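You operate a simulated robot arm through the tools that you are given. There is no shell and no other tool. Be economical: measure what you need, move in short steps, check, and stop when the job is done.

You are at the controls of a simulated two-armed robot. One attempt, no reset.

TASK
Tighten the loose one of nuts one and two, then bolt up number five.
Fine: run nut five back fully, swing its bolt into the slot and tighten it.

It is judged by the outcome, as a careful person would: the job done as asked, and still so three seconds after it is handed in. It fails if anything else is knocked over, pushed out of place, dropped, spilled or broken.

THE ROBOT
Two 7-joint arms with two-finger parallel grippers on one trunk, on a base that drives. Base frame: it is fixed to the floor where the robot stands at the start and does not move with it; the origin is under the middle of the robot, x ahead of it, y to its left, z up. Units: mm, degrees, N and s.
The left shoulder is at the start at [50, 161, 1098], the right one opposite. With the tool pointing down near the work surface each hand reaches from about 220 to 680 mm from the robot's upright axis, wherever it stands, measured 20 degrees to its own side. Places, roughly: levelling wheel two [400, 600, 900]; lock lever two [600, 700, 900]; star nut five [2900, 300, 900]; star nut one [300, -200, 1000]; star nut two [300, 0, 1000]; steel bush block [2750, 750, 1000]; swing bolt five [2900, 300, 900]; swing bolt one [300, -200, 1000]; swing bolt two [300, 0, 1000]; toggle clamp three [2600, 1000, 1000]. Payload 3.43 kg a hand.
Tool frame (each hand has its own): the origin (TCP) lies between the finger pads and is the grasp point; the fingertips stand 30 mm ahead of it; z points along the fingers, y is the line along which they close. Largest opening 94 mm; finger width 28, thickness 10; the body of the gripper, 50 by 96 mm, starts 55 mm behind the TCP.
Orientation is told as [roll, pitch, yaw] about the base's x, y, z axes, in that order, counted from this pose: with the fingers straight down and closing along the base's y, the tool's x points along the base's -x, its y along +y and its z along -z.

THE INTERFACE
- The arms move only by the tool move_arm. It takes "left_increments", "right_increments" or both (then of equal length, played together; a hand with none holds still); each is a list that holds one entry, the list of rows, each a list of 7 numbers: the shift along the base's x, y, z in mm, then the turn, a rotation vector about the base's x, y, z in rad, then the opening, from 0 (shut) to 1 (fully open). In form: [[[dx, dy, dz, rx, ry, rz, claw], ...]]. A call has 1 to 20 rows; each row shifts and turns the commanded pose from where the row before left it. Rows are played at 5 a second. More than 50 mm and 8.6 degrees between two rows, or a gripper value outside its range, and nothing of the call is played. A pose out of reach is approached as far as the arm can. The call stops where the force on the tool passes 40 N (or 10 N more than at its start, if that is more) or the arm is blocked; 0.2 s more then pass. The fingers move at their own pace (about 45 mm/s each) and stop on an object; they squeeze with about 25 N. The grip force told is the motor's: it shows also when the fingers shut on nothing. Time passes only in rows, and 0.2 s behind the last, so rows that do not move let the fingers close. The reply holds the time, the measured pose of the TCP, the force on the tool along the base axes, the opening and the grip force, in the units named above and with some noise, with the torque about the TCP (base axes, N m) and any sound that the robot's microphone picked up.
- Cameras (640 x 400 px; columns grow to the right, rows downward): "scene" is now at [130.6, -10.6, 1236.6]; the picture's right is [-0.14, -0.99, 0.00], its down [-0.40, 0.06, -0.91] and it looks along [0.90, -0.13, -0.41] (base axes); focal length 214 px, centre (320, 200). "left" rides on the left gripper at [76, -14, -103] in its tool frame; the picture's right is [0.18, 0.98, 0.00], its down [-0.75, 0.14, -0.64] and it looks along [-0.63, 0.12, 0.77] (tool axes); focal length 243 px, centre (320, 200). "right" rides on the right gripper at [76, 14, -103] in its tool frame; the picture's right is [-0.18, 0.98, 0.00], its down [-0.75, -0.14, -0.64] and it looks along [-0.63, -0.12, 0.77] (tool axes); focal length 243 px, centre (320, 200). There is no depth. A picture from a camera that has moved, and an enlarged one, comes with that camera's place and axes in the base frame and with its lens.
- snapshot(camera): a new picture of that camera. The clock stands still meanwhile.
- move_column(by): slides the trunk up (or, below 0, down) by that many mm; the arms and the scene camera ride with it, the base frame stays. It gives what a move gives, with no picture.
- steer(legs): drives the robot by 1 to 6 legs, each [ahead, left, turn to the left] in mm, mm and degrees, along the robot's own axes; the way and the turn of a leg run together, so that a leg with both is an arc; at most 1500 mm and 180 degrees a leg. The arms and the cameras ride along, it lands a little off, and it stops where it bumps. It gives what a move gives.
- aim_head(pan, tilt): turns the head with the scene camera to pan (to the left, within 80 degrees either way) and tilt (down, from -29 to 69), counted from straight ahead of the robot. It gives what a move gives.
- close_up(camera, box): a new picture of the part [left, top, right, bottom] of that camera's present view, enlarged. The clock stands still meanwhile.
- hand_in(): hands the job in; it is judged then, once.

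Work in short steps. Places have to be worked out from the pictures, the camera data and where the tool is seen: move nearer, look again, correct. Check each grasp and each placing, and mend what went wrong. You have 120 turns and 100 pictures in all, those below and enlarged ones among them. Open the grippers and draw the arms clear of the work before you hand the job in, unless the task says otherwise; then end with one line.

The tools are called after "Call:" as a command line: name --argument value ..., lists and objects as JSON in quotes. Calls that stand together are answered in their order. move_arm: Moves the arms, as the interface text tells. Its arguments: {"type":"object","properties":{"left_increments":{"type":"array","items":{"type":"array","items":{"type":"array","items":{"type":"number"}}}},"right_increments":{"type":"array","items":{"type":"array","items":{"type":"array","items":{"type":"number"}}}}},"required":[]} The other tools are called the same way: move_column (by) slides the trunk up or down; steer (legs) drives the base; aim_head (pan, tilt) turns the head that bears the scene camera; snapshot (camera) takes a picture; close_up (camera, box) takes an enlarged picture of a part of a camera's view; hand_in () hands the job in.

At the start:

```text
t: 0.0
left_tcp_pos: [342.9, 46.8, 1228.6]
left_ee_rot: [0.1, -0.1, 0.1]
left_ft_force: [0.5, 0.2, 0.3]
left_torque: [0.0, 0.03, 0.0]
left_opening: 94.0
left_finger_force: 0.0
right_tcp_pos: [222.4, -175.8, 1130.9]
right_ee_rot: [0.1, 0.0, 0.0]
right_ft_force: [0.1, 0.1, 0.5]
right_torque: [-0.04, 0.02, 0.02]
right_opening: 94.0
right_finger_force: 0.1
trunk travel left (down, up): [-125.0, 142.0]
robot x, y, heading: [-2.0, 2.0, 0.1]
head pan, tilt: [-8.1, 24.0]
```

scene: 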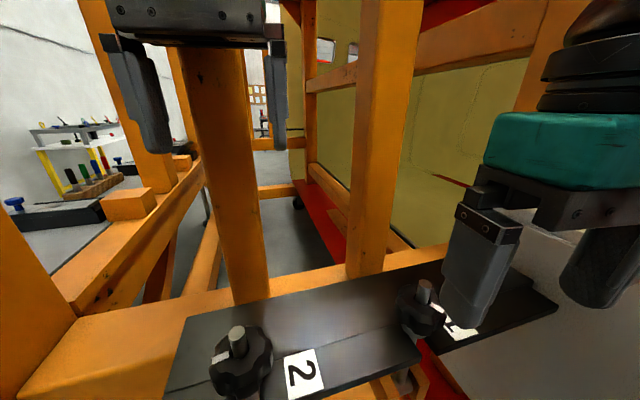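
right: 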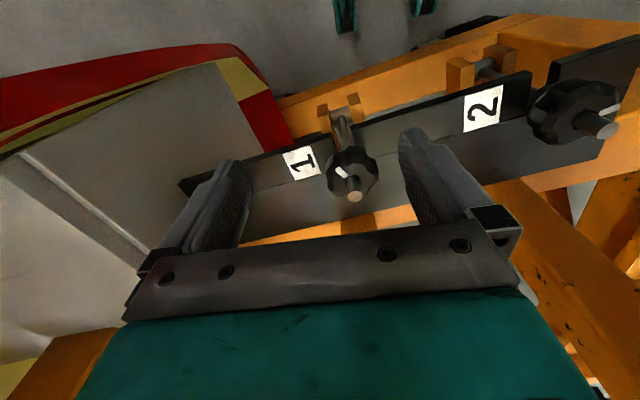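
left: 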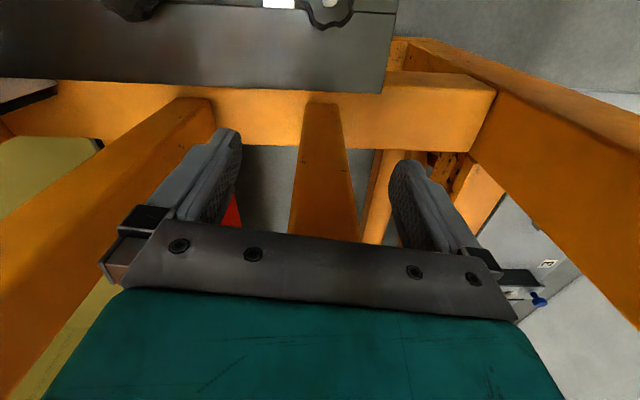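

The pictures show nuts 1 and 2 on a dark plate, with bolts standing up through them. I'll take enlarged views to judge which one is loose.

Call:
close_up --camera "scene" --box '[180, 240, 500, 400]'

Call:
close_up --camera "right" --box '[260, 60, 640, 240]'

```text
2.00 times, centred on (340, 320) of scene
camera zoom: at [130.6, -10.6, 1236.6], right [-0.14, -0.99, 0.0], down [-0.4, 0.06, -0.91], along [0.9, -0.13, -0.41], focal length 429 px, centre (280, -40)
```

zoom: 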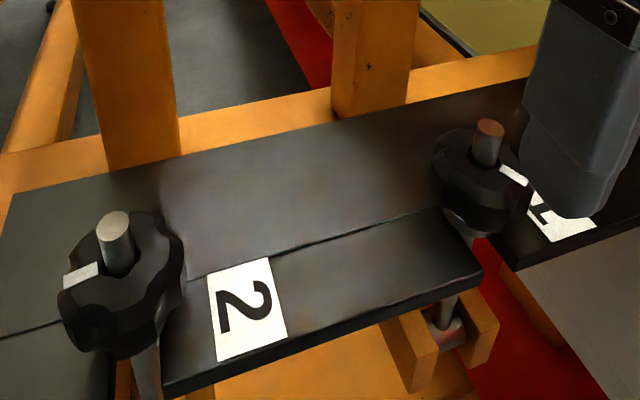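

```text
1.68 times, centred on (450, 150) of right
camera zoom: at [146.2, -162.1, 1233.2], right [0.18, 0.98, 0.0], down [0.75, -0.14, 0.64], along [0.63, -0.12, -0.77], focal length 409 px, centre (101, 284)
```

zoom: 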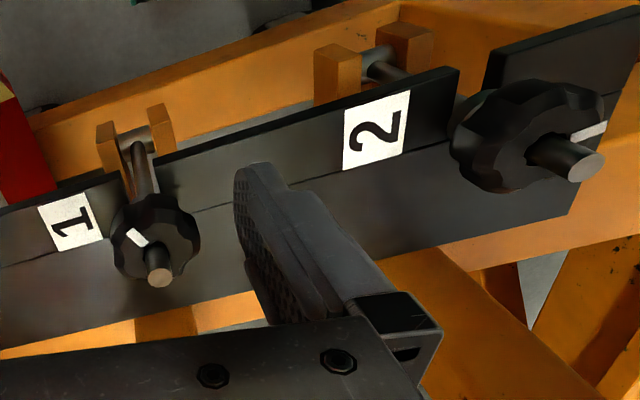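

Triangulated bolt tips: bolt 1 at about (300,-158,1046) and bolt 2 at about (265,44,1053). I'll pitch the right hand so its camera looks across the plate more horizontally and shows the gap under each nut.

Call:
move_arm --right_increments '[[[-4, 10, 0, 0, -0.14, 0, 1], [-4, 10, 0, 0, -0.14, 0, 1], [-4, 10, -5, 0, -0.14, 0, 1], [-4, 10, -5, 0, -0.14, 0, 1], [-4, 10, -5, 0, -0.14, 0, 1]]]'

Call:
snapshot --camera "right"

```text
t: 1.2
left_tcp_pos: [342.8, 47.3, 1229.1]
left_ee_rot: [0.0, 0.0, 0.0]
left_ft_force: [0.2, 0.5, -0.2]
left_torque: [-0.01, 0.0, 0.02]
left_opening: 93.9
left_finger_force: 0.2
right_tcp_pos: [211.7, -113.1, 1145.0]
right_ee_rot: [-0.1, -39.3, 0.3]
right_ft_force: [-0.1, 1.3, 1.8]
right_torque: [-0.02, 0.24, -0.09]
right_opening: 93.9
right_finger_force: 0.1
right hand out of reach, approached as far as the arm can: row 4, 5
trunk travel left (down, up): [-125.0, 142.0]
robot x, y, heading: [-2.0, -1.0, -0.0]
head pan, tilt: [-8.1, 24.0]
stopped in row 5 (right hand): the force on the tool passed its limit at 90 N (the readings are from after the stop); the commanded pose is now the measured one
```

```text
94 pictures are left
camera right: at [87.3, -100.4, 1175.8], right [0.14, 0.98, 0.12], down [0.18, -0.14, 0.97], along [0.97, -0.11, -0.19], focal length 243 px, centre (320, 200)
```

right: 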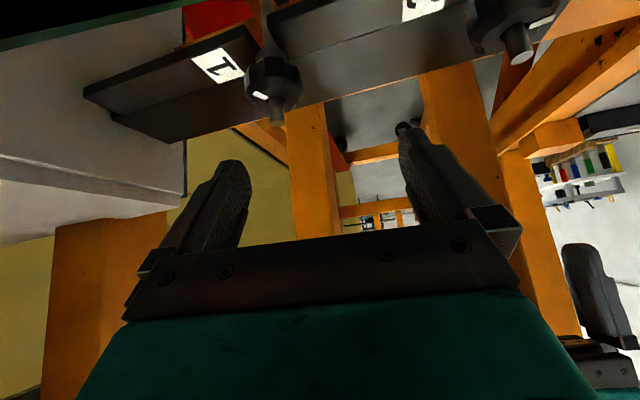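

The hand touched something (90 N, probably its own body) and the reading has since gone slack. The view is good, so I'll enlarge the nuts.

Call:
close_up --camera "right" --box '[180, 0, 340, 130]'

Call:
close_up --camera "right" --box '[400, 0, 560, 100]'

```text
3.08 times, centred on (260, 65) of right
camera zoom: at [87.3, -100.4, 1175.8], right [0.14, 0.98, 0.12], down [0.18, -0.14, 0.97], along [0.97, -0.11, -0.19], focal length 746 px, centre (505, 615)
```

zoom: 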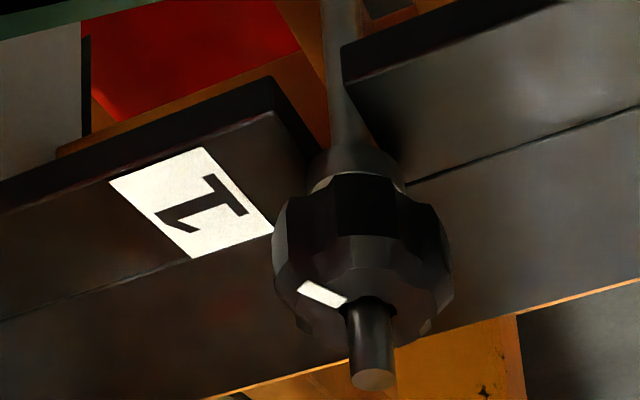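

```text
4.00 times, centred on (480, 50) of right
camera zoom: at [87.3, -100.4, 1175.8], right [0.14, 0.98, 0.12], down [0.18, -0.14, 0.97], along [0.97, -0.11, -0.19], focal length 970 px, centre (-320, 800)
```

zoom: 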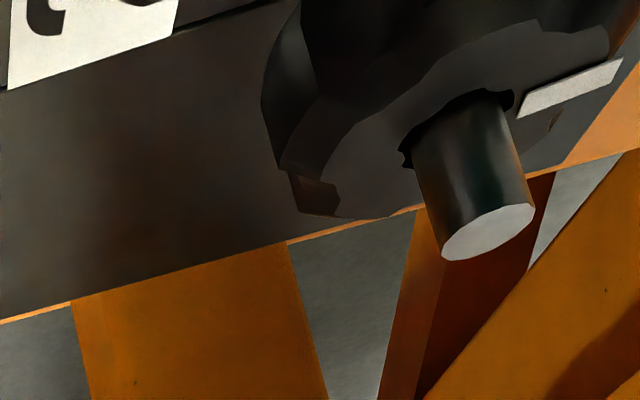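

Nut 1 is clear, but nut 2 is cut off at its base. I'll shift the right hand left and tip it a little back down to see under nut 2.

Call:
move_arm --right_increments '[[[6, 15, 5, 0, 0.1, 0, 1], [6, 15, 5, 0, 0.1, 0, 1], [0, 15, 0, 0, 0.1, 0, 1], [0, 15, 0, 0, 0, 0, 1], [0, 15, 0, 0, 0, 0, 1]]]'

Call:
snapshot --camera "right"

```text
t: 2.6
left_tcp_pos: [315.7, 51.7, 1236.9]
left_ee_rot: [-0.5, -1.5, -0.8]
left_ft_force: [-0.6, -0.1, -0.4]
left_torque: [0.03, -0.02, 0.0]
left_opening: 94.1
left_finger_force: 0.1
right_tcp_pos: [205.5, -78.0, 1192.9]
right_ee_rot: [-1.2, -27.0, 0.2]
right_ft_force: [4.2, -6.4, -0.3]
right_torque: [0.35, 0.1, 0.8]
right_opening: 94.0
right_finger_force: 0.0
right hand out of reach, approached as far as the arm can: row 3, 4, 5
trunk travel left (down, up): [-125.0, 142.0]
robot x, y, heading: [-6.8, 2.7, -1.1]
head pan, tilt: [-8.1, 24.0]
stopped in row 5 (right hand): the arm was blocked; the commanded pose is now the measured one
```

```text
91 pictures are left
camera right: at [91.2, -62.0, 1250.3], right [0.17, 0.98, 0.06], down [0.38, -0.13, 0.92], along [0.91, -0.13, -0.39], focal length 243 px, centre (320, 200)
```

right: 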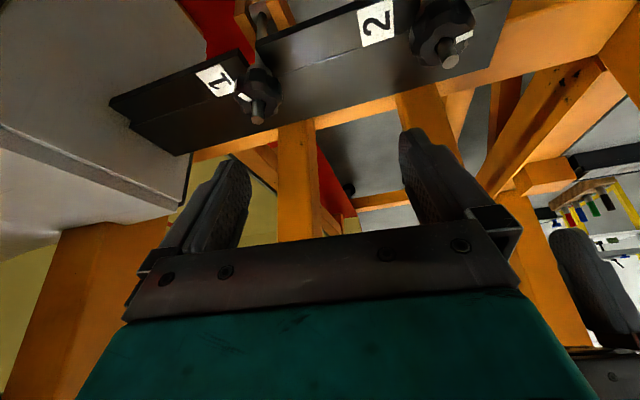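

The arms bumped each other at this close range, and the base shifted slightly. I'll enlarge both nuts in this view before moving on.

Call:
close_up --camera "right" --box '[210, 0, 530, 140]'

```text
2.00 times, centred on (370, 70) of right
camera zoom: at [91.2, -62.0, 1250.3], right [0.17, 0.98, 0.06], down [0.38, -0.13, 0.92], along [0.91, -0.13, -0.39], focal length 485 px, centre (220, 460)
```

zoom: 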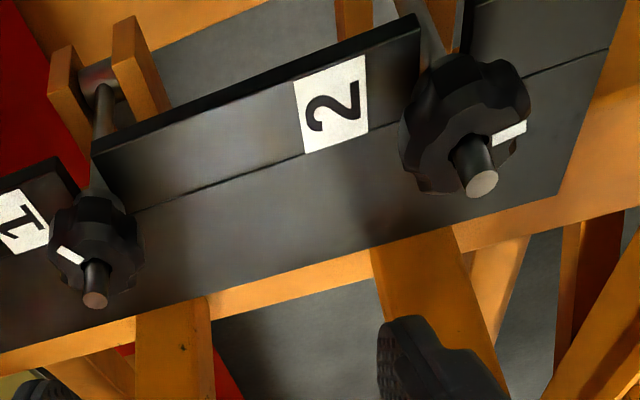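

I still can't see the gap clearly. I'll part the hands, then back the robot off so the scene camera can look in low from further away.

Call:
move_arm --left_increments '[[[0, 20, 0, 0, 0, 0, 1], [0, 20, 0, 0, 0, 0, 1], [0, 20, 0, 0, 0, 0, 1], [0, 20, 0, 0, 0, 0, 1], [0, 20, 0, 0, 0, 0, 1]]]' --right_increments '[[[10, -25, 0, 0, 0.094, 0, 1], [10, -25, 0, 0, 0.094, 0, 1], [10, -25, 0, 0, 0.094, 0, 1], [10, -25, 0, 0, 0.094, 0, 1], [10, -25, 0, 0, 0.094, 0, 1]]]'

Call:
steer --legs '[[-250, 0, 1.1]]'

Call:
aim_head --pan -5 --tilt 15

Call:
snapshot --camera "scene"

```text
t: 4.0
left_tcp_pos: [324.5, 155.6, 1232.2]
left_ee_rot: [-0.7, -0.9, -0.7]
left_ft_force: [-0.6, 0.7, 0.4]
left_torque: [-0.03, -0.03, 0.01]
left_opening: 94.0
left_finger_force: 0.2
right_tcp_pos: [258.7, -194.4, 1200.3]
right_ee_rot: [-1.9, -0.8, 1.1]
right_ft_force: [0.0, 0.0, -0.6]
right_torque: [-0.04, -0.03, 0.03]
right_opening: 94.0
right_finger_force: 0.2
trunk travel left (down, up): [-125.0, 142.0]
robot x, y, heading: [-3.4, -1.6, -0.6]
head pan, tilt: [-8.1, 24.0]
stopped in row 5 (left hand): the arm was blocked; the commanded pose is now the measured one
```

```text
t: 5.8
left_tcp_pos: [97.0, 151.9, 1228.5]
left_ee_rot: [0.0, 0.0, 0.9]
left_ft_force: [0.2, 0.6, -1.0]
left_torque: [-0.03, 0.02, 0.03]
left_opening: 93.8
left_finger_force: 0.0
right_tcp_pos: [44.9, -201.7, 1187.7]
right_ee_rot: [-0.9, 1.3, 2.4]
right_ft_force: [0.0, -0.5, 0.5]
right_torque: [-0.03, -0.03, -0.02]
right_opening: 93.7
right_finger_force: 0.1
trunk travel left (down, up): [-125.0, 142.0]
robot x, y, heading: [-244.2, -0.6, 1.2]
head pan, tilt: [-8.1, 24.0]
```

```text
t: 6.5
left_tcp_pos: [98.9, 152.4, 1227.9]
left_ee_rot: [0.0, 0.1, 0.9]
left_ft_force: [-0.5, 0.4, -0.1]
left_torque: [-0.02, 0.01, -0.01]
left_opening: 94.0
left_finger_force: 0.1
right_tcp_pos: [43.6, -201.9, 1188.7]
right_ee_rot: [-0.8, 1.2, 2.4]
right_ft_force: [0.7, 0.9, -0.5]
right_torque: [-0.01, 0.01, 0.03]
right_opening: 93.6
right_finger_force: 0.2
trunk travel left (down, up): [-125.0, 142.0]
robot x, y, heading: [-239.0, -3.3, 0.8]
head pan, tilt: [-5.0, 15.0]
```

```text
89 pictures are left
camera scene: at [-109.2, -4.7, 1251.2], right [-0.07, -1.0, 0.0], down [-0.26, 0.02, -0.97], along [0.96, -0.07, -0.26], focal length 214 px, centre (320, 200)
```

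scene: 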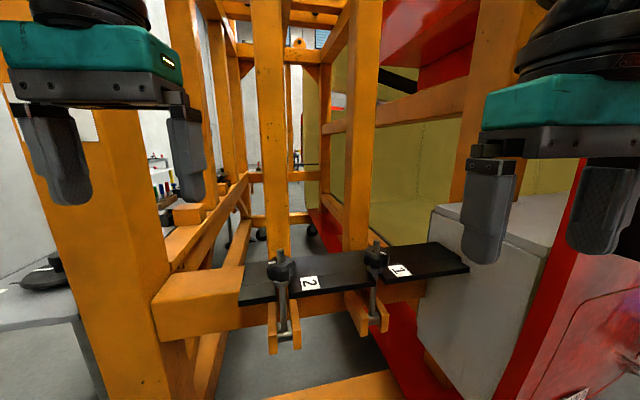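

Now both bolts show from the front, so I'll enlarge them.

Call:
close_up --camera "scene" --box '[230, 220, 430, 345]'

Call:
move_column --by -120

Call:
snapshot --camera "scene"

```text
3.20 times, centred on (330, 282) of scene
camera zoom: at [-109.2, -4.7, 1251.2], right [-0.07, -1.0, 0.0], down [-0.26, 0.02, -0.97], along [0.96, -0.07, -0.26], focal length 686 px, centre (288, -64)
```

zoom: 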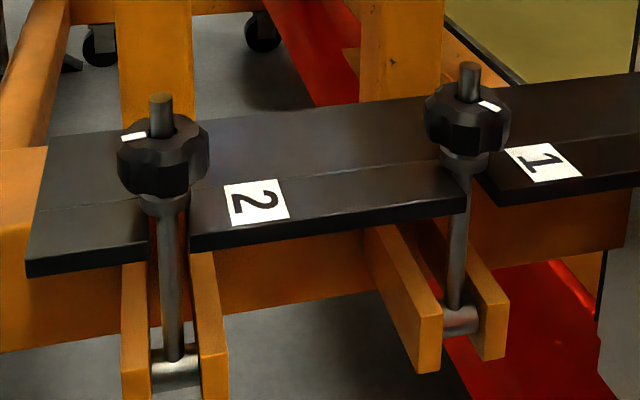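

```text
t: 8.0
left_tcp_pos: [97.8, 150.3, 1107.8]
left_ee_rot: [0.0, 0.0, 0.9]
left_ft_force: [-0.2, -0.3, 0.1]
left_torque: [0.02, -0.05, -0.04]
left_opening: 93.7
left_finger_force: 0.0
right_tcp_pos: [45.0, -201.2, 1067.9]
right_ee_rot: [-0.9, 1.3, 2.4]
right_ft_force: [-0.1, 0.3, -0.3]
right_torque: [0.0, 0.01, -0.01]
right_opening: 93.8
right_finger_force: 0.0
trunk travel left (down, up): [-5.0, 262.0]
robot x, y, heading: [-240.6, 0.2, 1.2]
head pan, tilt: [-5.0, 15.0]
```

```text
87 pictures are left
camera scene: at [-109.3, -4.7, 1131.3], right [-0.07, -1.0, 0.0], down [-0.26, 0.02, -0.97], along [0.96, -0.07, -0.26], focal length 214 px, centre (320, 200)
```

scene: 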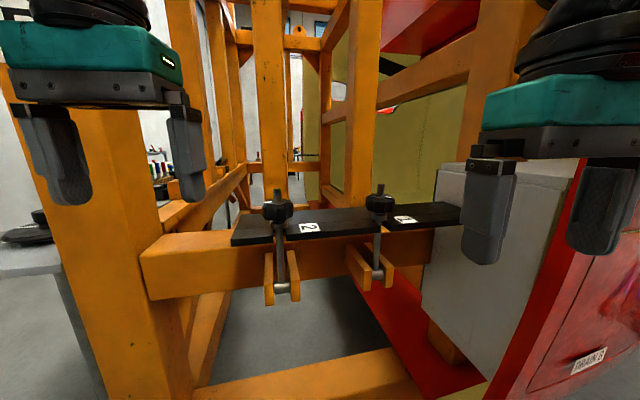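

Lower view reached; enlarging again.

Call:
close_up --camera "scene" --box '[250, 170, 410, 270]'

Call:
close_up --camera "scene" --box '[255, 180, 305, 230]'

Call:
close_up --camera "scene" --box '[355, 180, 405, 230]'

```text
4.00 times, centred on (330, 220) of scene
camera zoom: at [-109.3, -4.7, 1131.3], right [-0.07, -1.0, 0.0], down [-0.26, 0.02, -0.97], along [0.96, -0.07, -0.26], focal length 858 px, centre (280, 120)
```

zoom: 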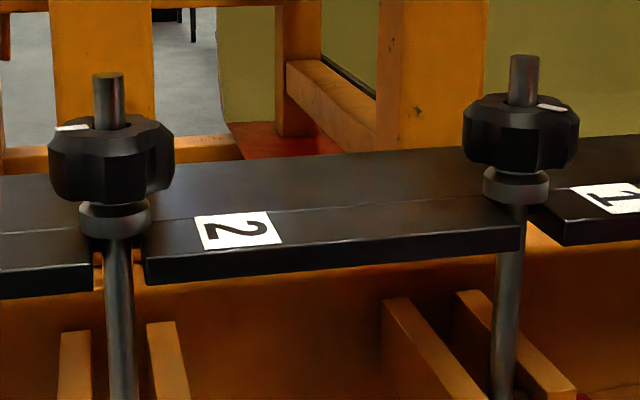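

```text
8.00 times, centred on (280, 205) of scene
camera zoom: at [-109.3, -4.7, 1131.3], right [-0.07, -1.0, 0.0], down [-0.26, 0.02, -0.97], along [0.96, -0.07, -0.26], focal length 1716 px, centre (640, 160)
```

zoom: 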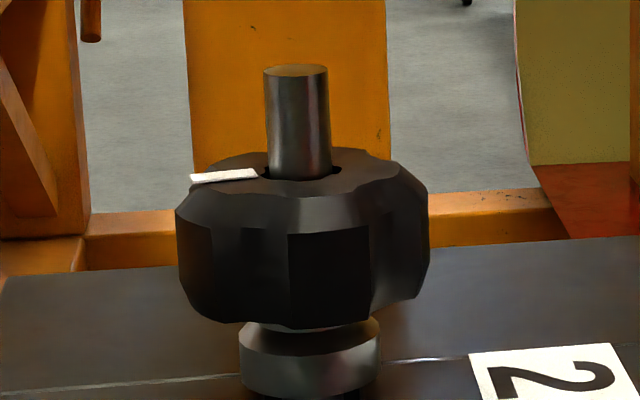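

```text
8.00 times, centred on (380, 205) of scene
camera zoom: at [-109.3, -4.7, 1131.3], right [-0.07, -1.0, 0.0], down [-0.26, 0.02, -0.97], along [0.96, -0.07, -0.26], focal length 1716 px, centre (-160, 160)
```

zoom: 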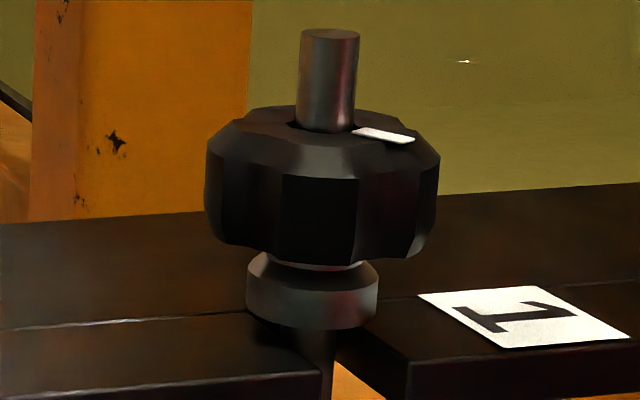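

By feature positions, both nut tops and bolt tips sit within my measuring error, so I'll test by feel. I'll raise the trunk again and move the right hand above nut 1 at (300,-157).

Call:
move_column --by 120

Call:
move_arm --right_increments '[[[36, 6, 0, 0, 0, 0, 1], [36, 6, 0, 0, 0, 0, 1], [36, 6, -10, 0, 0, 0, 1], [36, 6, -10, 0, 0, 0, 1], [36, 6, -20, 0, 0, 0, 1], [36, 7, -20, 0.015, -0.02, -0.04, 1], [38, 7, -20, 0, 0, 0, 1]]]'

Call:
snapshot --camera "right"

Call:
snapshot --camera "scene"

```text
t: 9.5
left_tcp_pos: [98.5, 150.2, 1227.8]
left_ee_rot: [0.0, 0.1, 0.9]
left_ft_force: [-0.6, 0.9, -0.1]
left_torque: [0.0, -0.02, -0.01]
left_opening: 93.9
left_finger_force: 0.0
right_tcp_pos: [44.5, -200.2, 1187.5]
right_ee_rot: [-0.9, 1.3, 2.4]
right_ft_force: [-0.2, 0.7, 0.5]
right_torque: [-0.01, 0.0, 0.02]
right_opening: 94.0
right_finger_force: 0.1
trunk travel left (down, up): [-125.0, 142.0]
robot x, y, heading: [-241.4, -3.6, 0.7]
head pan, tilt: [-5.0, 15.0]
```

```text
t: 11.1
left_tcp_pos: [99.1, 150.9, 1228.5]
left_ee_rot: [0.0, 0.1, 0.8]
left_ft_force: [-0.1, 0.6, 0.1]
left_torque: [-0.01, -0.03, -0.02]
left_opening: 94.3
left_finger_force: 0.1
right_tcp_pos: [267.9, -197.5, 1125.0]
right_ee_rot: [0.0, -0.1, 0.0]
right_ft_force: [0.2, -0.1, 0.3]
right_torque: [0.0, -0.02, -0.01]
right_opening: 94.0
right_finger_force: 0.2
right hand out of reach, approached as far as the arm can: row 5, 6, 7
trunk travel left (down, up): [-125.0, 142.0]
robot x, y, heading: [-244.4, -2.8, 1.0]
head pan, tilt: [-5.0, 15.0]
```

```text
83 pictures are left
camera right: at [190.9, -183.9, 1228.3], right [0.18, 0.98, 0.0], down [0.75, -0.14, 0.64], along [0.63, -0.12, -0.77], focal length 243 px, centre (320, 200)
```

right: 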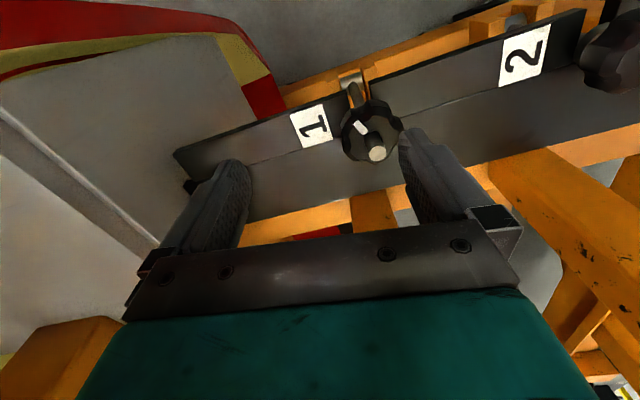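

```text
82 pictures are left
camera scene: at [-109.4, -4.6, 1251.3], right [-0.07, -1.0, 0.0], down [-0.26, 0.02, -0.97], along [0.96, -0.07, -0.26], focal length 214 px, centre (320, 200)
```

scene: 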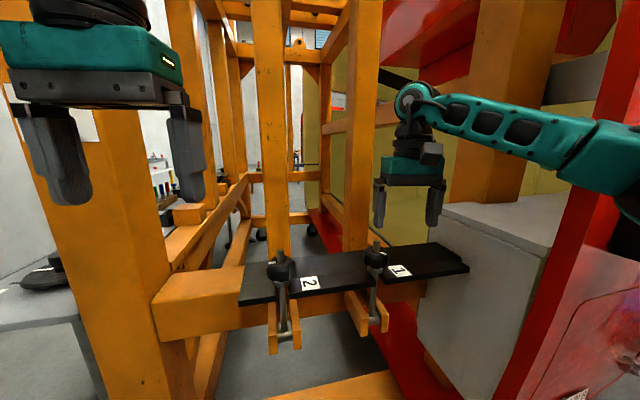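

The arm is at its reach limit, so I'll draw the hand back, drive 130 mm nearer and approach again.

Call:
move_arm --right_increments '[[[-40, 0, 0, 0, 0, 0, 1], [-40, 0, 0, 0, 0, 0, 1], [-40, 0, 0, 0, 0, 0, 1]]]'

Call:
steer --legs '[[130, 0, -1]]'

Call:
snapshot --camera "right"

```text
t: 11.9
left_tcp_pos: [97.4, 151.0, 1228.5]
left_ee_rot: [0.0, -0.1, 0.9]
left_ft_force: [0.0, -0.9, -0.3]
left_torque: [0.03, 0.01, 0.0]
left_opening: 94.2
left_finger_force: 0.0
right_tcp_pos: [147.2, -196.9, 1124.3]
right_ee_rot: [0.0, 0.0, 0.1]
right_ft_force: [0.4, 0.0, 0.5]
right_torque: [-0.04, -0.05, 0.04]
right_opening: 94.0
right_finger_force: 0.1
trunk travel left (down, up): [-125.0, 142.0]
robot x, y, heading: [-240.1, -0.1, 0.8]
head pan, tilt: [-5.0, 15.0]
```

```text
t: 13.2
left_tcp_pos: [228.0, 145.5, 1227.0]
left_ee_rot: [0.1, 0.1, -0.1]
left_ft_force: [-0.7, 0.2, -1.2]
left_torque: [-0.03, 0.01, 0.01]
left_opening: 94.1
left_finger_force: 0.1
right_tcp_pos: [270.0, -205.6, 1123.1]
right_ee_rot: [0.0, 0.1, -1.1]
right_ft_force: [-0.1, 0.1, 0.1]
right_torque: [0.01, 0.0, -0.03]
right_opening: 94.1
right_finger_force: 0.1
trunk travel left (down, up): [-125.0, 142.0]
robot x, y, heading: [-114.8, -0.5, -0.1]
head pan, tilt: [-5.0, 15.0]
```

```text
81 pictures are left
camera right: at [194.5, -189.5, 1226.5], right [0.2, 0.98, 0.0], down [0.75, -0.16, 0.64], along [0.63, -0.13, -0.77], focal length 243 px, centre (320, 200)
```

right: 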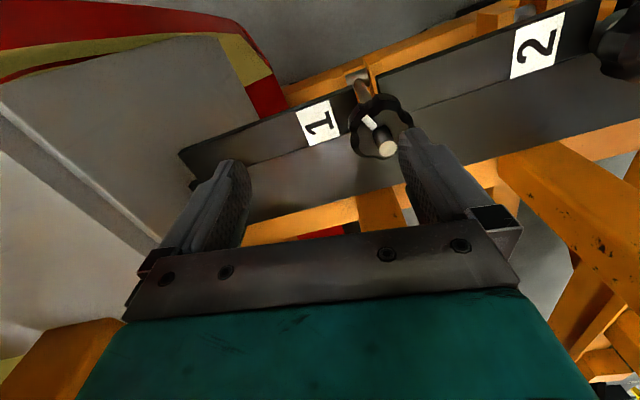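

Tip 1 re-measures to (298,-156,1051). I'll centre the hand over it and descend so the pads straddle nut 1.

Call:
move_arm --right_increments '[[[14, 25, 0, 0, 0, 0.02, 1], [14, 25, 0, 0, 0, 0, 1], [0, 0, -25, 0, 0, 0, 1], [0, 0, -25, 0, 0, 0, 1], [0, 0, -15, 0, 0, 0, 1]]]'

Call:
snapshot --camera "right"

```text
t: 14.4
left_tcp_pos: [214.2, 149.9, 1231.3]
left_ee_rot: [-0.3, -0.7, -0.3]
left_ft_force: [1.0, 1.1, -0.4]
left_torque: [-0.02, 0.02, 0.0]
left_opening: 93.7
left_finger_force: 0.2
right_tcp_pos: [288.4, -150.4, 1067.3]
right_ee_rot: [-0.3, -1.1, 0.1]
right_ft_force: [-0.3, 0.6, -0.5]
right_torque: [0.02, 0.03, -0.03]
right_opening: 94.1
right_finger_force: 0.1
trunk travel left (down, up): [-125.0, 142.0]
robot x, y, heading: [-115.8, -1.3, -0.1]
head pan, tilt: [-5.0, 15.0]
```

```text
80 pictures are left
camera right: at [209.2, -136.7, 1169.7], right [0.18, 0.98, 0.0], down [0.74, -0.14, 0.66], along [0.65, -0.12, -0.75], focal length 243 px, centre (320, 200)
```

right: 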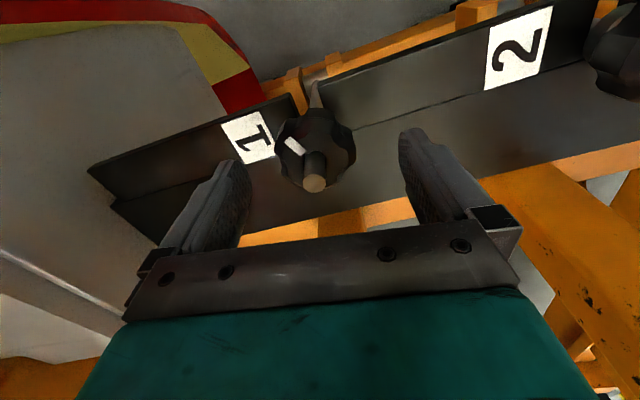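

The right hand came up short and the left was nudged, so the arms are touching somewhere. I'll look with the scene camera.

Call:
snapshot --camera "scene"

```text
79 pictures are left
camera scene: at [3.8, -1.7, 1253.3], right [-0.09, -1.0, 0.0], down [-0.24, 0.02, -0.97], along [0.97, -0.09, -0.25], focal length 214 px, centre (320, 200)
```

scene: 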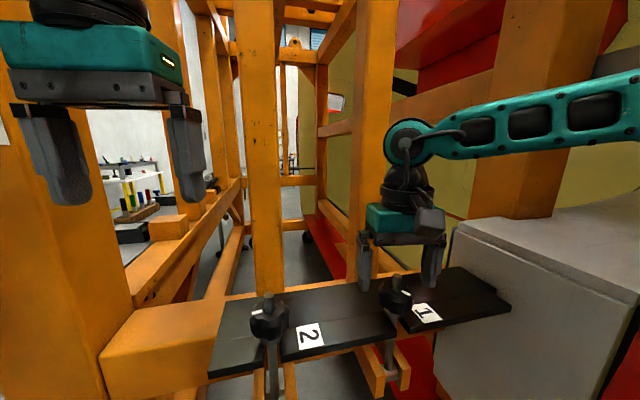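

The scene camera itself tilted back, so something outside the robot is being touched, perhaps by the right elbow or forearm. I'll pan right to see.

Call:
aim_head --pan -60 --tilt 15

Call:
snapshot --camera "scene"

```text
t: 15.6
left_tcp_pos: [214.4, 150.6, 1230.8]
left_ee_rot: [-0.3, -0.7, -0.2]
left_ft_force: [-0.3, -0.2, 0.0]
left_torque: [0.03, 0.0, 0.02]
left_opening: 93.9
left_finger_force: 0.1
right_tcp_pos: [287.3, -150.3, 1069.3]
right_ee_rot: [-0.3, -1.2, 0.0]
right_ft_force: [0.1, 0.1, 0.7]
right_torque: [-0.01, -0.01, -0.02]
right_opening: 94.1
right_finger_force: 0.1
trunk travel left (down, up): [-125.0, 142.0]
robot x, y, heading: [-117.9, 1.0, -0.5]
head pan, tilt: [-60.0, 15.0]
```

```text
78 pictures are left
camera scene: at [-42.8, -73.8, 1252.8], right [-0.87, -0.5, -0.01], down [-0.12, 0.22, -0.97], along [0.48, -0.84, -0.25], focal length 214 px, centre (320, 200)
```

scene: 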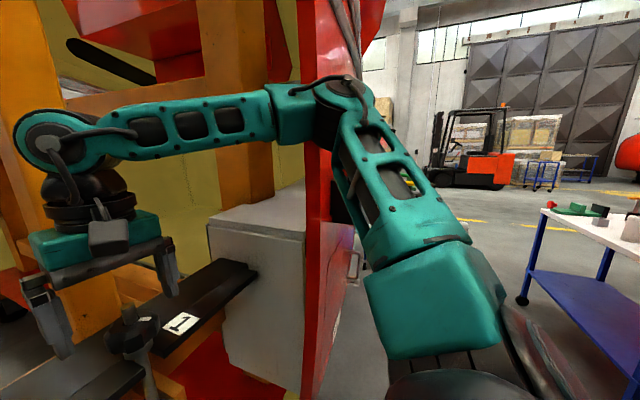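

The right elbow is pressing on the red panel's edge. The left arm has open space for both nuts, so I'll withdraw the right hand, back off and shift the robot right.

Call:
move_arm --right_increments '[[[-5, -5, 30, 0, 0.01, 0, 1], [-10, -10, 30, 0, 0.01, 0, 1], [-30, -15, 20, 0, 0, 0, 1], [-40, -10, 10, 0, 0, 0, 1], [-40, 0, 0, 0, 0, 0, 1], [-40, 0, 0, 0, 0, 0, 1]]]'

Call:
steer --legs '[[-65, 0, 0], [0, -140, 0]]'

Call:
move_column --by 110

Call:
aim_head --pan -5 --tilt 25

Call:
snapshot --camera "scene"

```text
t: 17.0
left_tcp_pos: [227.7, 144.7, 1228.2]
left_ee_rot: [-0.1, 0.0, -0.2]
left_ft_force: [0.1, 0.5, -0.2]
left_torque: [0.02, 0.02, 0.01]
left_opening: 93.8
left_finger_force: 0.2
right_tcp_pos: [136.9, -192.8, 1149.3]
right_ee_rot: [0.1, 1.2, 0.0]
right_ft_force: [-0.8, 0.1, -1.1]
right_torque: [0.01, 0.02, -0.02]
right_opening: 94.1
right_finger_force: 0.1
trunk travel left (down, up): [-125.0, 142.0]
robot x, y, heading: [-114.2, -1.7, -0.2]
head pan, tilt: [-60.0, 15.0]
```

```text
t: 19.4
left_tcp_pos: [162.9, 10.0, 1227.6]
left_ee_rot: [0.1, 0.0, -0.3]
left_ft_force: [0.2, 0.4, 0.1]
left_torque: [0.02, 0.02, 0.03]
left_opening: 94.0
left_finger_force: 0.1
right_tcp_pos: [70.9, -328.6, 1149.8]
right_ee_rot: [0.1, 1.2, -0.1]
right_ft_force: [0.2, -0.2, 0.2]
right_torque: [0.03, 0.04, 0.0]
right_opening: 94.0
right_finger_force: 0.1
trunk travel left (down, up): [-125.0, 142.0]
robot x, y, heading: [-180.1, -132.5, -0.4]
head pan, tilt: [-60.0, 15.0]
```

```text
t: 20.9
left_tcp_pos: [162.6, 8.5, 1338.2]
left_ee_rot: [0.0, 0.0, -0.4]
left_ft_force: [-0.5, 0.0, 0.2]
left_torque: [0.02, 0.01, -0.02]
left_opening: 94.0
left_finger_force: 0.0
right_tcp_pos: [71.5, -327.0, 1258.4]
right_ee_rot: [0.0, 1.2, -0.1]
right_ft_force: [-0.5, -0.4, -0.4]
right_torque: [-0.05, 0.02, 0.0]
right_opening: 93.9
right_finger_force: 0.0
trunk travel left (down, up): [-235.0, 32.0]
robot x, y, heading: [-181.9, -139.9, -0.6]
head pan, tilt: [-60.0, 15.0]
```

```text
t: 22.1
left_tcp_pos: [163.1, 9.8, 1337.7]
left_ee_rot: [-0.1, 0.1, -0.4]
left_ft_force: [0.3, -0.8, -0.4]
left_torque: [0.03, -0.03, -0.03]
left_opening: 94.0
left_finger_force: 0.1
right_tcp_pos: [71.8, -327.5, 1259.1]
right_ee_rot: [0.0, 1.2, -0.1]
right_ft_force: [-0.1, -0.2, -0.1]
right_torque: [-0.04, -0.01, -0.04]
right_opening: 94.2
right_finger_force: 0.0
trunk travel left (down, up): [-235.0, 32.0]
robot x, y, heading: [-184.2, -131.4, -0.4]
head pan, tilt: [-5.0, 25.0]
```

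```text
77 pictures are left
camera scene: at [-49.7, -141.4, 1345.1], right [-0.1, -1.0, 0.0], down [-0.42, 0.04, -0.91], along [0.9, -0.09, -0.42], focal length 214 px, centre (320, 200)
```

scene: 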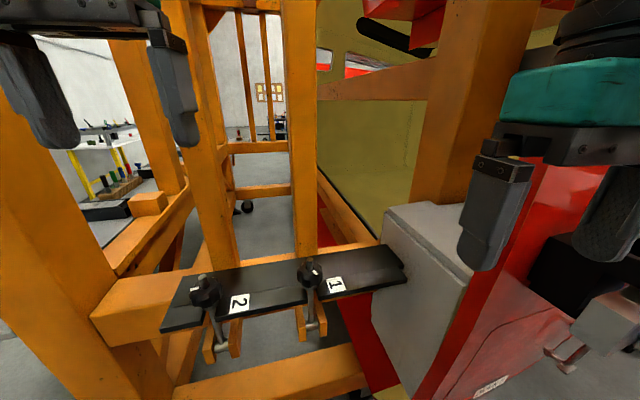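

The view is clear with no contact. I'll bring the left hand over nut 1 at (298,-156).

Call:
move_arm --left_increments '[[[10, -30, -30, 0, 0, 0, 1], [20, -30, -35, 0, 0, 0, 1], [20, -30, -35, 0, 0, 0, 1], [20, -30, -35, 0, 0, 0, 1], [20, -25, -35, 0, 0, 0, 1], [20, -15, -25, 0, 0, 0, 1], [15, -5, -20, 0, 0, 0, 1]]]'

Call:
snapshot --camera "left"

```text
refused: row 2 steps farther than a row can; nothing moved
```

```text
76 pictures are left
camera left: at [85.5, -4.0, 1439.6], right [-0.18, 0.98, 0.0], down [0.76, 0.14, 0.64], along [0.63, 0.11, -0.77], focal length 243 px, centre (320, 200)
```

left: 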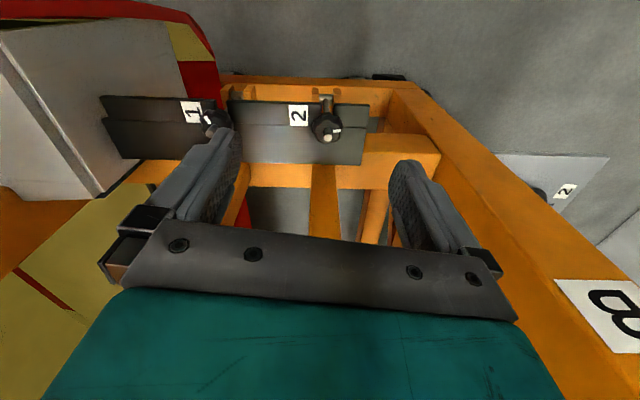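

Those steps were too long (over 50 mm), so I'll use smaller rows.

Call:
move_arm --left_increments '[[[15, -20, -25, 0, 0, 0, 1], [15, -20, -25, 0, 0, 0, 1], [15, -20, -25, 0, 0, 0, 1], [15, -20, -25, 0, 0, 0, 1], [15, -20, -25, 0, 0, 0, 1], [15, -20, -25, 0, 0, 0, 1], [15, -20, -25, 0, 0, 0, 1], [15, -15, -20, 0, 0, 0, 1], [15, -10, -20, 0, 0, 0, 1]]]'

Call:
snapshot --camera "left"

```text
t: 24.1
left_tcp_pos: [296.8, -156.2, 1122.2]
left_ee_rot: [0.0, 0.0, -0.3]
left_ft_force: [-0.4, -0.7, 0.3]
left_torque: [-0.02, 0.0, 0.02]
left_opening: 93.9
left_finger_force: 0.0
right_tcp_pos: [71.7, -327.5, 1259.0]
right_ee_rot: [0.0, 1.2, -0.1]
right_ft_force: [-0.8, -0.7, -0.2]
right_torque: [0.01, -0.02, 0.04]
right_opening: 93.9
right_finger_force: 0.0
trunk travel left (down, up): [-235.0, 32.0]
robot x, y, heading: [-181.7, -134.8, -0.6]
head pan, tilt: [-5.0, 25.0]
```

```text
75 pictures are left
camera left: at [221.0, -169.7, 1224.9], right [-0.18, 0.98, 0.0], down [0.76, 0.14, 0.64], along [0.63, 0.11, -0.77], focal length 243 px, centre (320, 200)
```

left: 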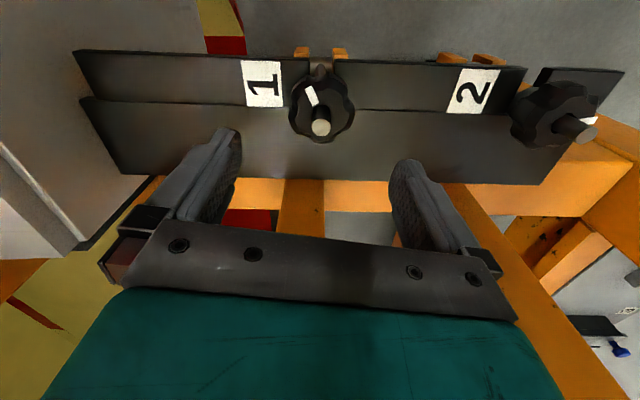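

The hand is centred over bolt 1. I'll descend in steps to put the pads at nut height.

Call:
move_arm --left_increments '[[[-1, 0, -25, 0, 0, 0, 1], [0, 0, -25, 0, 0, 0, 1], [0, 0, -25, 0, 0, 0, 1], [0, 0, -15, 0, 0, 0, 1], [0, 0, -12, 0, 0, 0, 1]]]'

Call:
snapshot --camera "left"

Call:
close_up --camera "scene" --box '[240, 210, 400, 340]'

```text
t: 25.3
left_tcp_pos: [298.8, -156.0, 1019.6]
left_ee_rot: [0.0, 0.0, -0.4]
left_ft_force: [0.3, 0.7, -0.7]
left_torque: [0.03, -0.01, -0.01]
left_opening: 93.8
left_finger_force: 0.0
right_tcp_pos: [71.6, -327.2, 1259.9]
right_ee_rot: [0.0, 1.3, -0.1]
right_ft_force: [0.0, 0.8, 1.2]
right_torque: [0.01, 0.01, 0.01]
right_opening: 94.1
right_finger_force: 0.1
trunk travel left (down, up): [-235.0, 32.0]
robot x, y, heading: [-179.3, -134.8, -0.6]
head pan, tilt: [-5.0, 25.0]
```

```text
74 pictures are left
camera left: at [220.8, -169.5, 1121.9], right [-0.18, 0.98, 0.0], down [0.75, 0.14, 0.64], along [0.63, 0.11, -0.77], focal length 243 px, centre (320, 200)
```

left: 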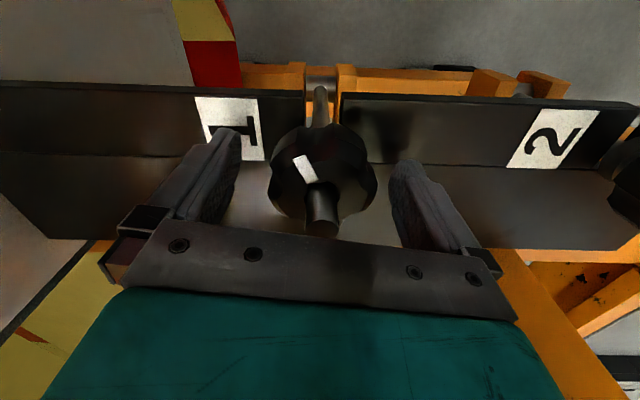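

```text
3.08 times, centred on (320, 275) of scene
camera zoom: at [-49.6, -141.3, 1345.0], right [-0.09, -1.0, 0.0], down [-0.42, 0.04, -0.91], along [0.9, -0.09, -0.42], focal length 660 px, centre (320, -31)
```

zoom: 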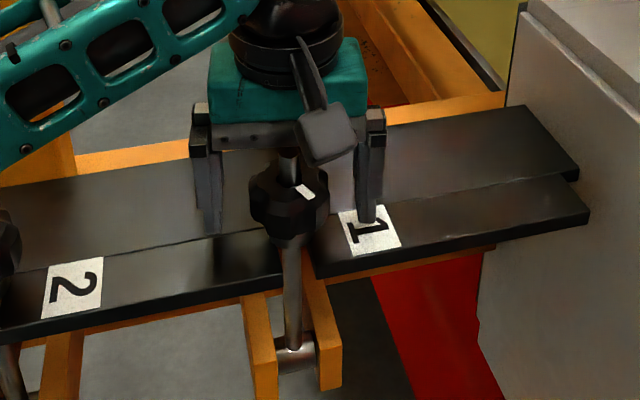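

The pads straddle the nut and it's centred. Closing the gripper.

Call:
move_arm --left_increments '[[[-2, 0, 0, 0, 0, 0, 0], [0, 0, 0, 0, 0, 0, 0], [0, 0, 0, 0, 0, 0, 0], [0, 0, 0, 0, 0, 0, 0]]]'

```text
t: 26.3
left_tcp_pos: [296.1, -156.5, 1019.4]
left_ee_rot: [0.1, 0.1, -0.4]
left_ft_force: [0.1, 2.0, -0.4]
left_torque: [0.01, -0.01, 0.0]
left_opening: 51.9
left_finger_force: 42.3
right_tcp_pos: [71.7, -327.0, 1260.2]
right_ee_rot: [0.0, 1.2, -0.1]
right_ft_force: [0.1, -0.2, -1.0]
right_torque: [0.0, 0.0, -0.03]
right_opening: 94.1
right_finger_force: 0.0
trunk travel left (down, up): [-235.0, 32.0]
robot x, y, heading: [-181.4, -132.7, -0.3]
head pan, tilt: [-5.0, 25.0]
```

Gripped at 52 mm. I'll make a small clockwise test turn of about 17° and read the torque.

Call:
move_arm --left_increments '[[[0, 0, 0, 0, 0, -0.075, 0], [0, 0, 0, 0, 0, -0.075, 0], [0, 0, 0, 0, 0, -0.075, 0], [0, 0, 0, 0, 0, -0.075, 0]]]'

Call:
snapshot --camera "left"

```text
t: 27.3
left_tcp_pos: [295.2, -156.7, 1019.4]
left_ee_rot: [0.1, 0.1, -17.7]
left_ft_force: [0.9, -3.2, -3.6]
left_torque: [0.24, -0.05, 0.01]
left_opening: 52.0
left_finger_force: 45.3
right_tcp_pos: [71.3, -328.5, 1258.5]
right_ee_rot: [0.0, 1.2, -0.2]
right_ft_force: [1.1, -0.4, -0.3]
right_torque: [-0.03, -0.02, 0.0]
right_opening: 94.0
right_finger_force: 0.0
trunk travel left (down, up): [-235.0, 32.0]
robot x, y, heading: [-183.4, -135.8, -0.5]
head pan, tilt: [-5.0, 25.0]
```

```text
72 pictures are left
camera left: at [217.8, -146.4, 1121.9], right [0.12, 0.99, 0.0], down [0.76, -0.1, 0.64], along [0.64, -0.08, -0.77], focal length 243 px, centre (320, 200)
```

left: 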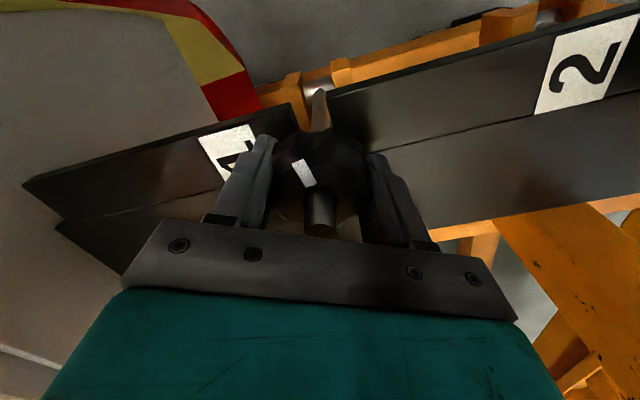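

Torque is about zero and the white mark turned with the hand, so nut 1 is loose. I'll continue clockwise until it tightens.

Call:
move_arm --left_increments '[[[0, 0, 0, 0, 0, -0.14, 0], [0, 0, 0, 0, 0, -0.14, 0], [0, 0, 0, 0, 0, -0.14, 0], [0, 0, 0, 0, 0, -0.14, 0], [0, 0, 0, 0, 0, -0.14, 0], [0, 0, 0, 0, 0, -0.14, 0], [0, 0, 0, 0, 0, -0.14, 0], [0, 0, 0, 0, 0, -0.14, 0]]]'

```text
t: 29.1
left_tcp_pos: [293.0, -157.4, 1019.7]
left_ee_rot: [-0.1, 0.1, -82.1]
left_ft_force: [-0.4, -11.0, -5.6]
left_torque: [-0.11, 0.22, -0.02]
left_opening: 52.0
left_finger_force: 45.2
right_tcp_pos: [71.6, -328.2, 1258.7]
right_ee_rot: [0.1, 1.2, -0.1]
right_ft_force: [-0.8, 0.4, -1.2]
right_torque: [-0.01, -0.01, 0.01]
right_opening: 93.9
right_finger_force: 0.1
trunk travel left (down, up): [-235.0, 32.0]
robot x, y, heading: [-179.6, -134.7, -0.3]
head pan, tilt: [-5.0, 25.0]
```

Still free. I'll open, wind the hand back to about +75° and re-centre, then grip again.

Call:
move_arm --left_increments '[[[0, 0, 0, 0, 0, 0, 1], [0, 0, 0, 0, 0, 0, 1], [0, 0, 0, 0, 0, 0, 1], [0, 0, 0, 0, 0, 0.147, 1], [0, 0, 0, 0, 0, 0.147, 1], [0, 0, 0, 0, 0, 0.147, 1], [0, 0, 0, 0, 0, 0.147, 1], [0, 0, 0, 0, 0, 0.147, 1], [0, 0, 0, 0, 0, 0.147, 1], [0, 0, 0, 0, 0, 0.147, 1], [0, 0, 0, 0, 0, 0.147, 1], [0, 0, 0, 0, 0, 0.147, 1], [0, 0, 0, 0, 0, 0.147, 1], [0, 0, 0, 0, 0, 0.147, 1], [0, 0, 0, 0, 0, 0.147, 1], [0, 0, 0, 0, 0, 0.147, 1], [0, 0, 0, 0, 0, 0.147, 1], [0, 0, 0, 0, 0, 0.147, 1], [0, 0, 0, 0, 0, 0.147, 1], [0, 0, 0, 0, 0, 0.147, 1]]]'

Call:
snapshot --camera "left"

```text
t: 33.3
left_tcp_pos: [295.6, -154.2, 1020.8]
left_ee_rot: [0.0, 0.1, 61.5]
left_ft_force: [0.3, -0.3, -0.1]
left_torque: [-0.01, -0.01, 0.0]
left_opening: 93.9
left_finger_force: 0.0
right_tcp_pos: [70.9, -327.9, 1259.3]
right_ee_rot: [-0.1, 1.2, -0.2]
right_ft_force: [0.3, 1.0, -0.9]
right_torque: [0.01, 0.01, -0.03]
right_opening: 93.9
right_finger_force: 0.1
trunk travel left (down, up): [-235.0, 32.0]
robot x, y, heading: [-181.6, -134.6, -0.5]
head pan, tilt: [-5.0, 25.0]
```

```text
71 pictures are left
camera left: at [269.7, -228.9, 1122.3], right [-0.95, 0.31, 0.0], down [0.24, 0.73, 0.64], along [0.2, 0.61, -0.77], focal length 243 px, centre (320, 200)
```

left: 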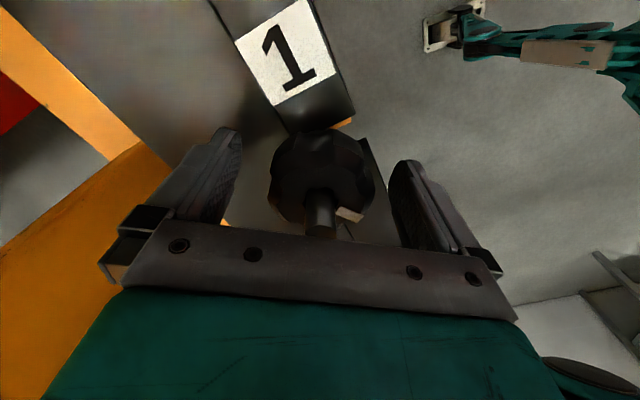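

Regripping and turning clockwise through a full stroke; it'll stop if the force rises.

Call:
move_arm --left_increments '[[[0, -2, 0, 0, 0, 0, 0], [0, 0, 0, 0, 0, 0, 0], [0, 0, 0, 0, 0, 0, 0], [0, 0, 0, 0, 0, 0, 0], [0, 0, 0, 0, 0, -0.147, 0], [0, 0, 0, 0, 0, -0.147, 0], [0, 0, 0, 0, 0, -0.147, 0], [0, 0, 0, 0, 0, -0.147, 0], [0, 0, 0, 0, 0, -0.147, 0], [0, 0, 0, 0, 0, -0.147, 0], [0, 0, 0, 0, 0, -0.147, 0], [0, 0, 0, 0, 0, -0.147, 0], [0, 0, 0, 0, 0, -0.147, 0], [0, 0, 0, 0, 0, -0.147, 0], [0, 0, 0, 0, 0, -0.147, 0], [0, 0, 0, 0, 0, -0.147, 0], [0, 0, 0, 0, 0, -0.147, 0], [0, 0, 0, 0, 0, -0.147, 0], [0, 0, 0, 0, 0, -0.147, 0], [0, 0, 0, 0, 0, -0.147, 0]]]'

Call:
snapshot --camera "left"

```text
t: 37.5
left_tcp_pos: [294.4, -156.2, 1020.8]
left_ee_rot: [0.1, 0.0, -73.4]
left_ft_force: [-3.3, 12.5, 1.3]
left_torque: [0.13, 0.07, 1.06]
left_opening: 52.0
left_finger_force: 45.2
right_tcp_pos: [70.9, -326.5, 1259.9]
right_ee_rot: [-0.2, 1.2, -0.2]
right_ft_force: [-0.4, 0.3, 0.1]
right_torque: [0.03, -0.04, -0.01]
right_opening: 93.9
right_finger_force: 0.0
trunk travel left (down, up): [-235.0, 32.0]
robot x, y, heading: [-178.3, -133.7, -0.4]
head pan, tilt: [-5.0, 25.0]
```

```text
70 pictures are left
camera left: at [257.6, -87.8, 1122.6], right [0.89, 0.46, 0.0], down [0.35, -0.68, 0.64], along [0.3, -0.57, -0.77], focal length 243 px, centre (320, 200)
```

left: 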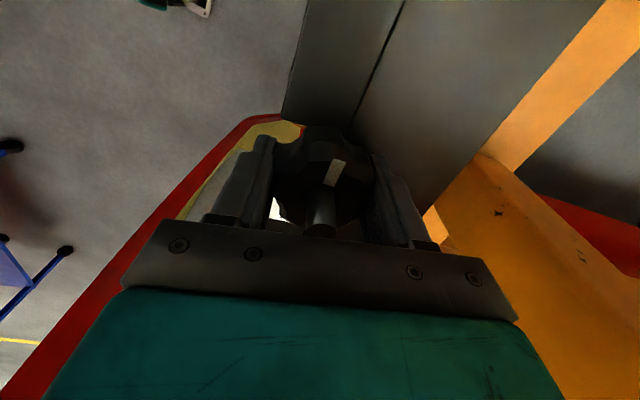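

Torque reached about 1.06 N·m, and the mark lags the fingers, so the nut seated and the fingers then slid round it. I'll regrip and pull it once more to confirm it's fully tight.

Call:
move_arm --left_increments '[[[0, 0, 0, 0, 0, 0, 1], [0, 0, 0, 0, 0, 0, 1], [0, 0, 0, 0, 0, 0, 1], [0, 0, 0, 0, 0, 0.147, 1], [0, 0, 0, 0, 0, 0.147, 1], [0, 0, 0, 0, 0, 0.147, 1], [0, 0, 0, 0, 0, 0.147, 1], [0, 0, 0, 0, 0, 0.147, 1], [0, 0, 0, 0, 0, 0.147, 1], [0, 0, 0, 0, 0, 0.147, 1], [0, 0, 0, 0, 0, 0.147, 1], [0, 0, 0, 0, 0, 0, 0], [0, 0, 0, 0, 0, 0, 0], [0, 0, 0, 0, 0, 0, 0], [0, 0, 0, 0, 0, 0, 0]]]'

Call:
snapshot --camera "left"

Call:
move_arm --left_increments '[[[0, 0, 0, 0, 0, -0.06, 0], [0, 0, 0, 0, 0, -0.06, 0], [0, 0, 0, 0, 0, -0.06, 0]]]'

Call:
snapshot --camera "left"

```text
t: 40.7
left_tcp_pos: [293.8, -155.3, 1019.8]
left_ee_rot: [0.0, 0.2, -5.9]
left_ft_force: [-2.7, 6.0, 0.2]
left_torque: [0.06, 0.06, -0.02]
left_opening: 50.6
left_finger_force: 41.2
right_tcp_pos: [70.2, -327.6, 1260.6]
right_ee_rot: [0.1, 1.2, -0.1]
right_ft_force: [0.2, -0.7, -0.9]
right_torque: [0.02, -0.02, 0.03]
right_opening: 94.1
right_finger_force: 0.1
trunk travel left (down, up): [-235.0, 32.0]
robot x, y, heading: [-183.1, -135.9, -0.4]
head pan, tilt: [-5.0, 25.0]
```

```text
69 pictures are left
camera left: at [216.4, -162.2, 1122.9], right [-0.08, 1.0, 0.0], down [0.77, 0.06, 0.64], along [0.64, 0.05, -0.77], focal length 243 px, centre (320, 200)
```

left: 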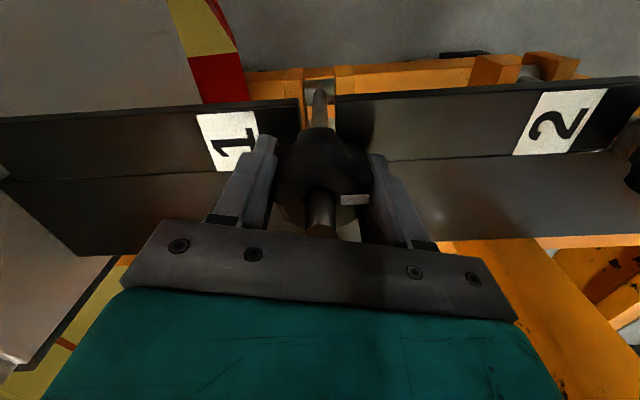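

```text
t: 41.5
left_tcp_pos: [295.3, -155.2, 1020.9]
left_ee_rot: [-0.2, 0.0, -16.5]
left_ft_force: [-8.9, 8.9, -4.9]
left_torque: [-0.58, -0.24, 0.78]
left_opening: 51.7
left_finger_force: 45.4
right_tcp_pos: [70.3, -326.4, 1261.1]
right_ee_rot: [-0.1, 1.1, -0.1]
right_ft_force: [0.7, -0.3, 0.2]
right_torque: [0.0, -0.01, -0.01]
right_opening: 94.1
right_finger_force: 0.2
trunk travel left (down, up): [-235.0, 32.0]
robot x, y, heading: [-180.1, -136.9, -0.5]
head pan, tilt: [-5.0, 25.0]
```

```text
68 pictures are left
camera left: at [216.8, -148.0, 1123.1], right [0.1, 0.99, 0.0], down [0.76, -0.08, 0.64], along [0.64, -0.06, -0.77], focal length 243 px, centre (320, 200)
```

left: 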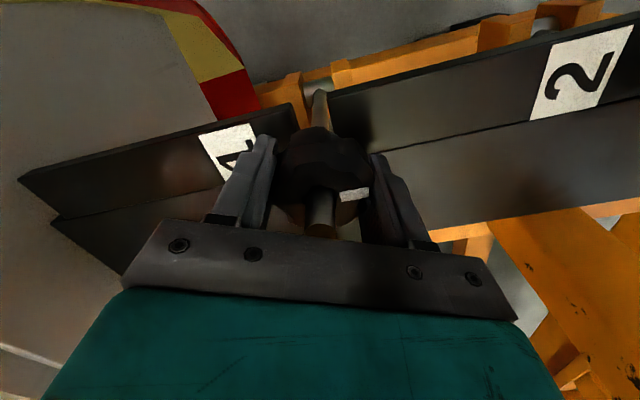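

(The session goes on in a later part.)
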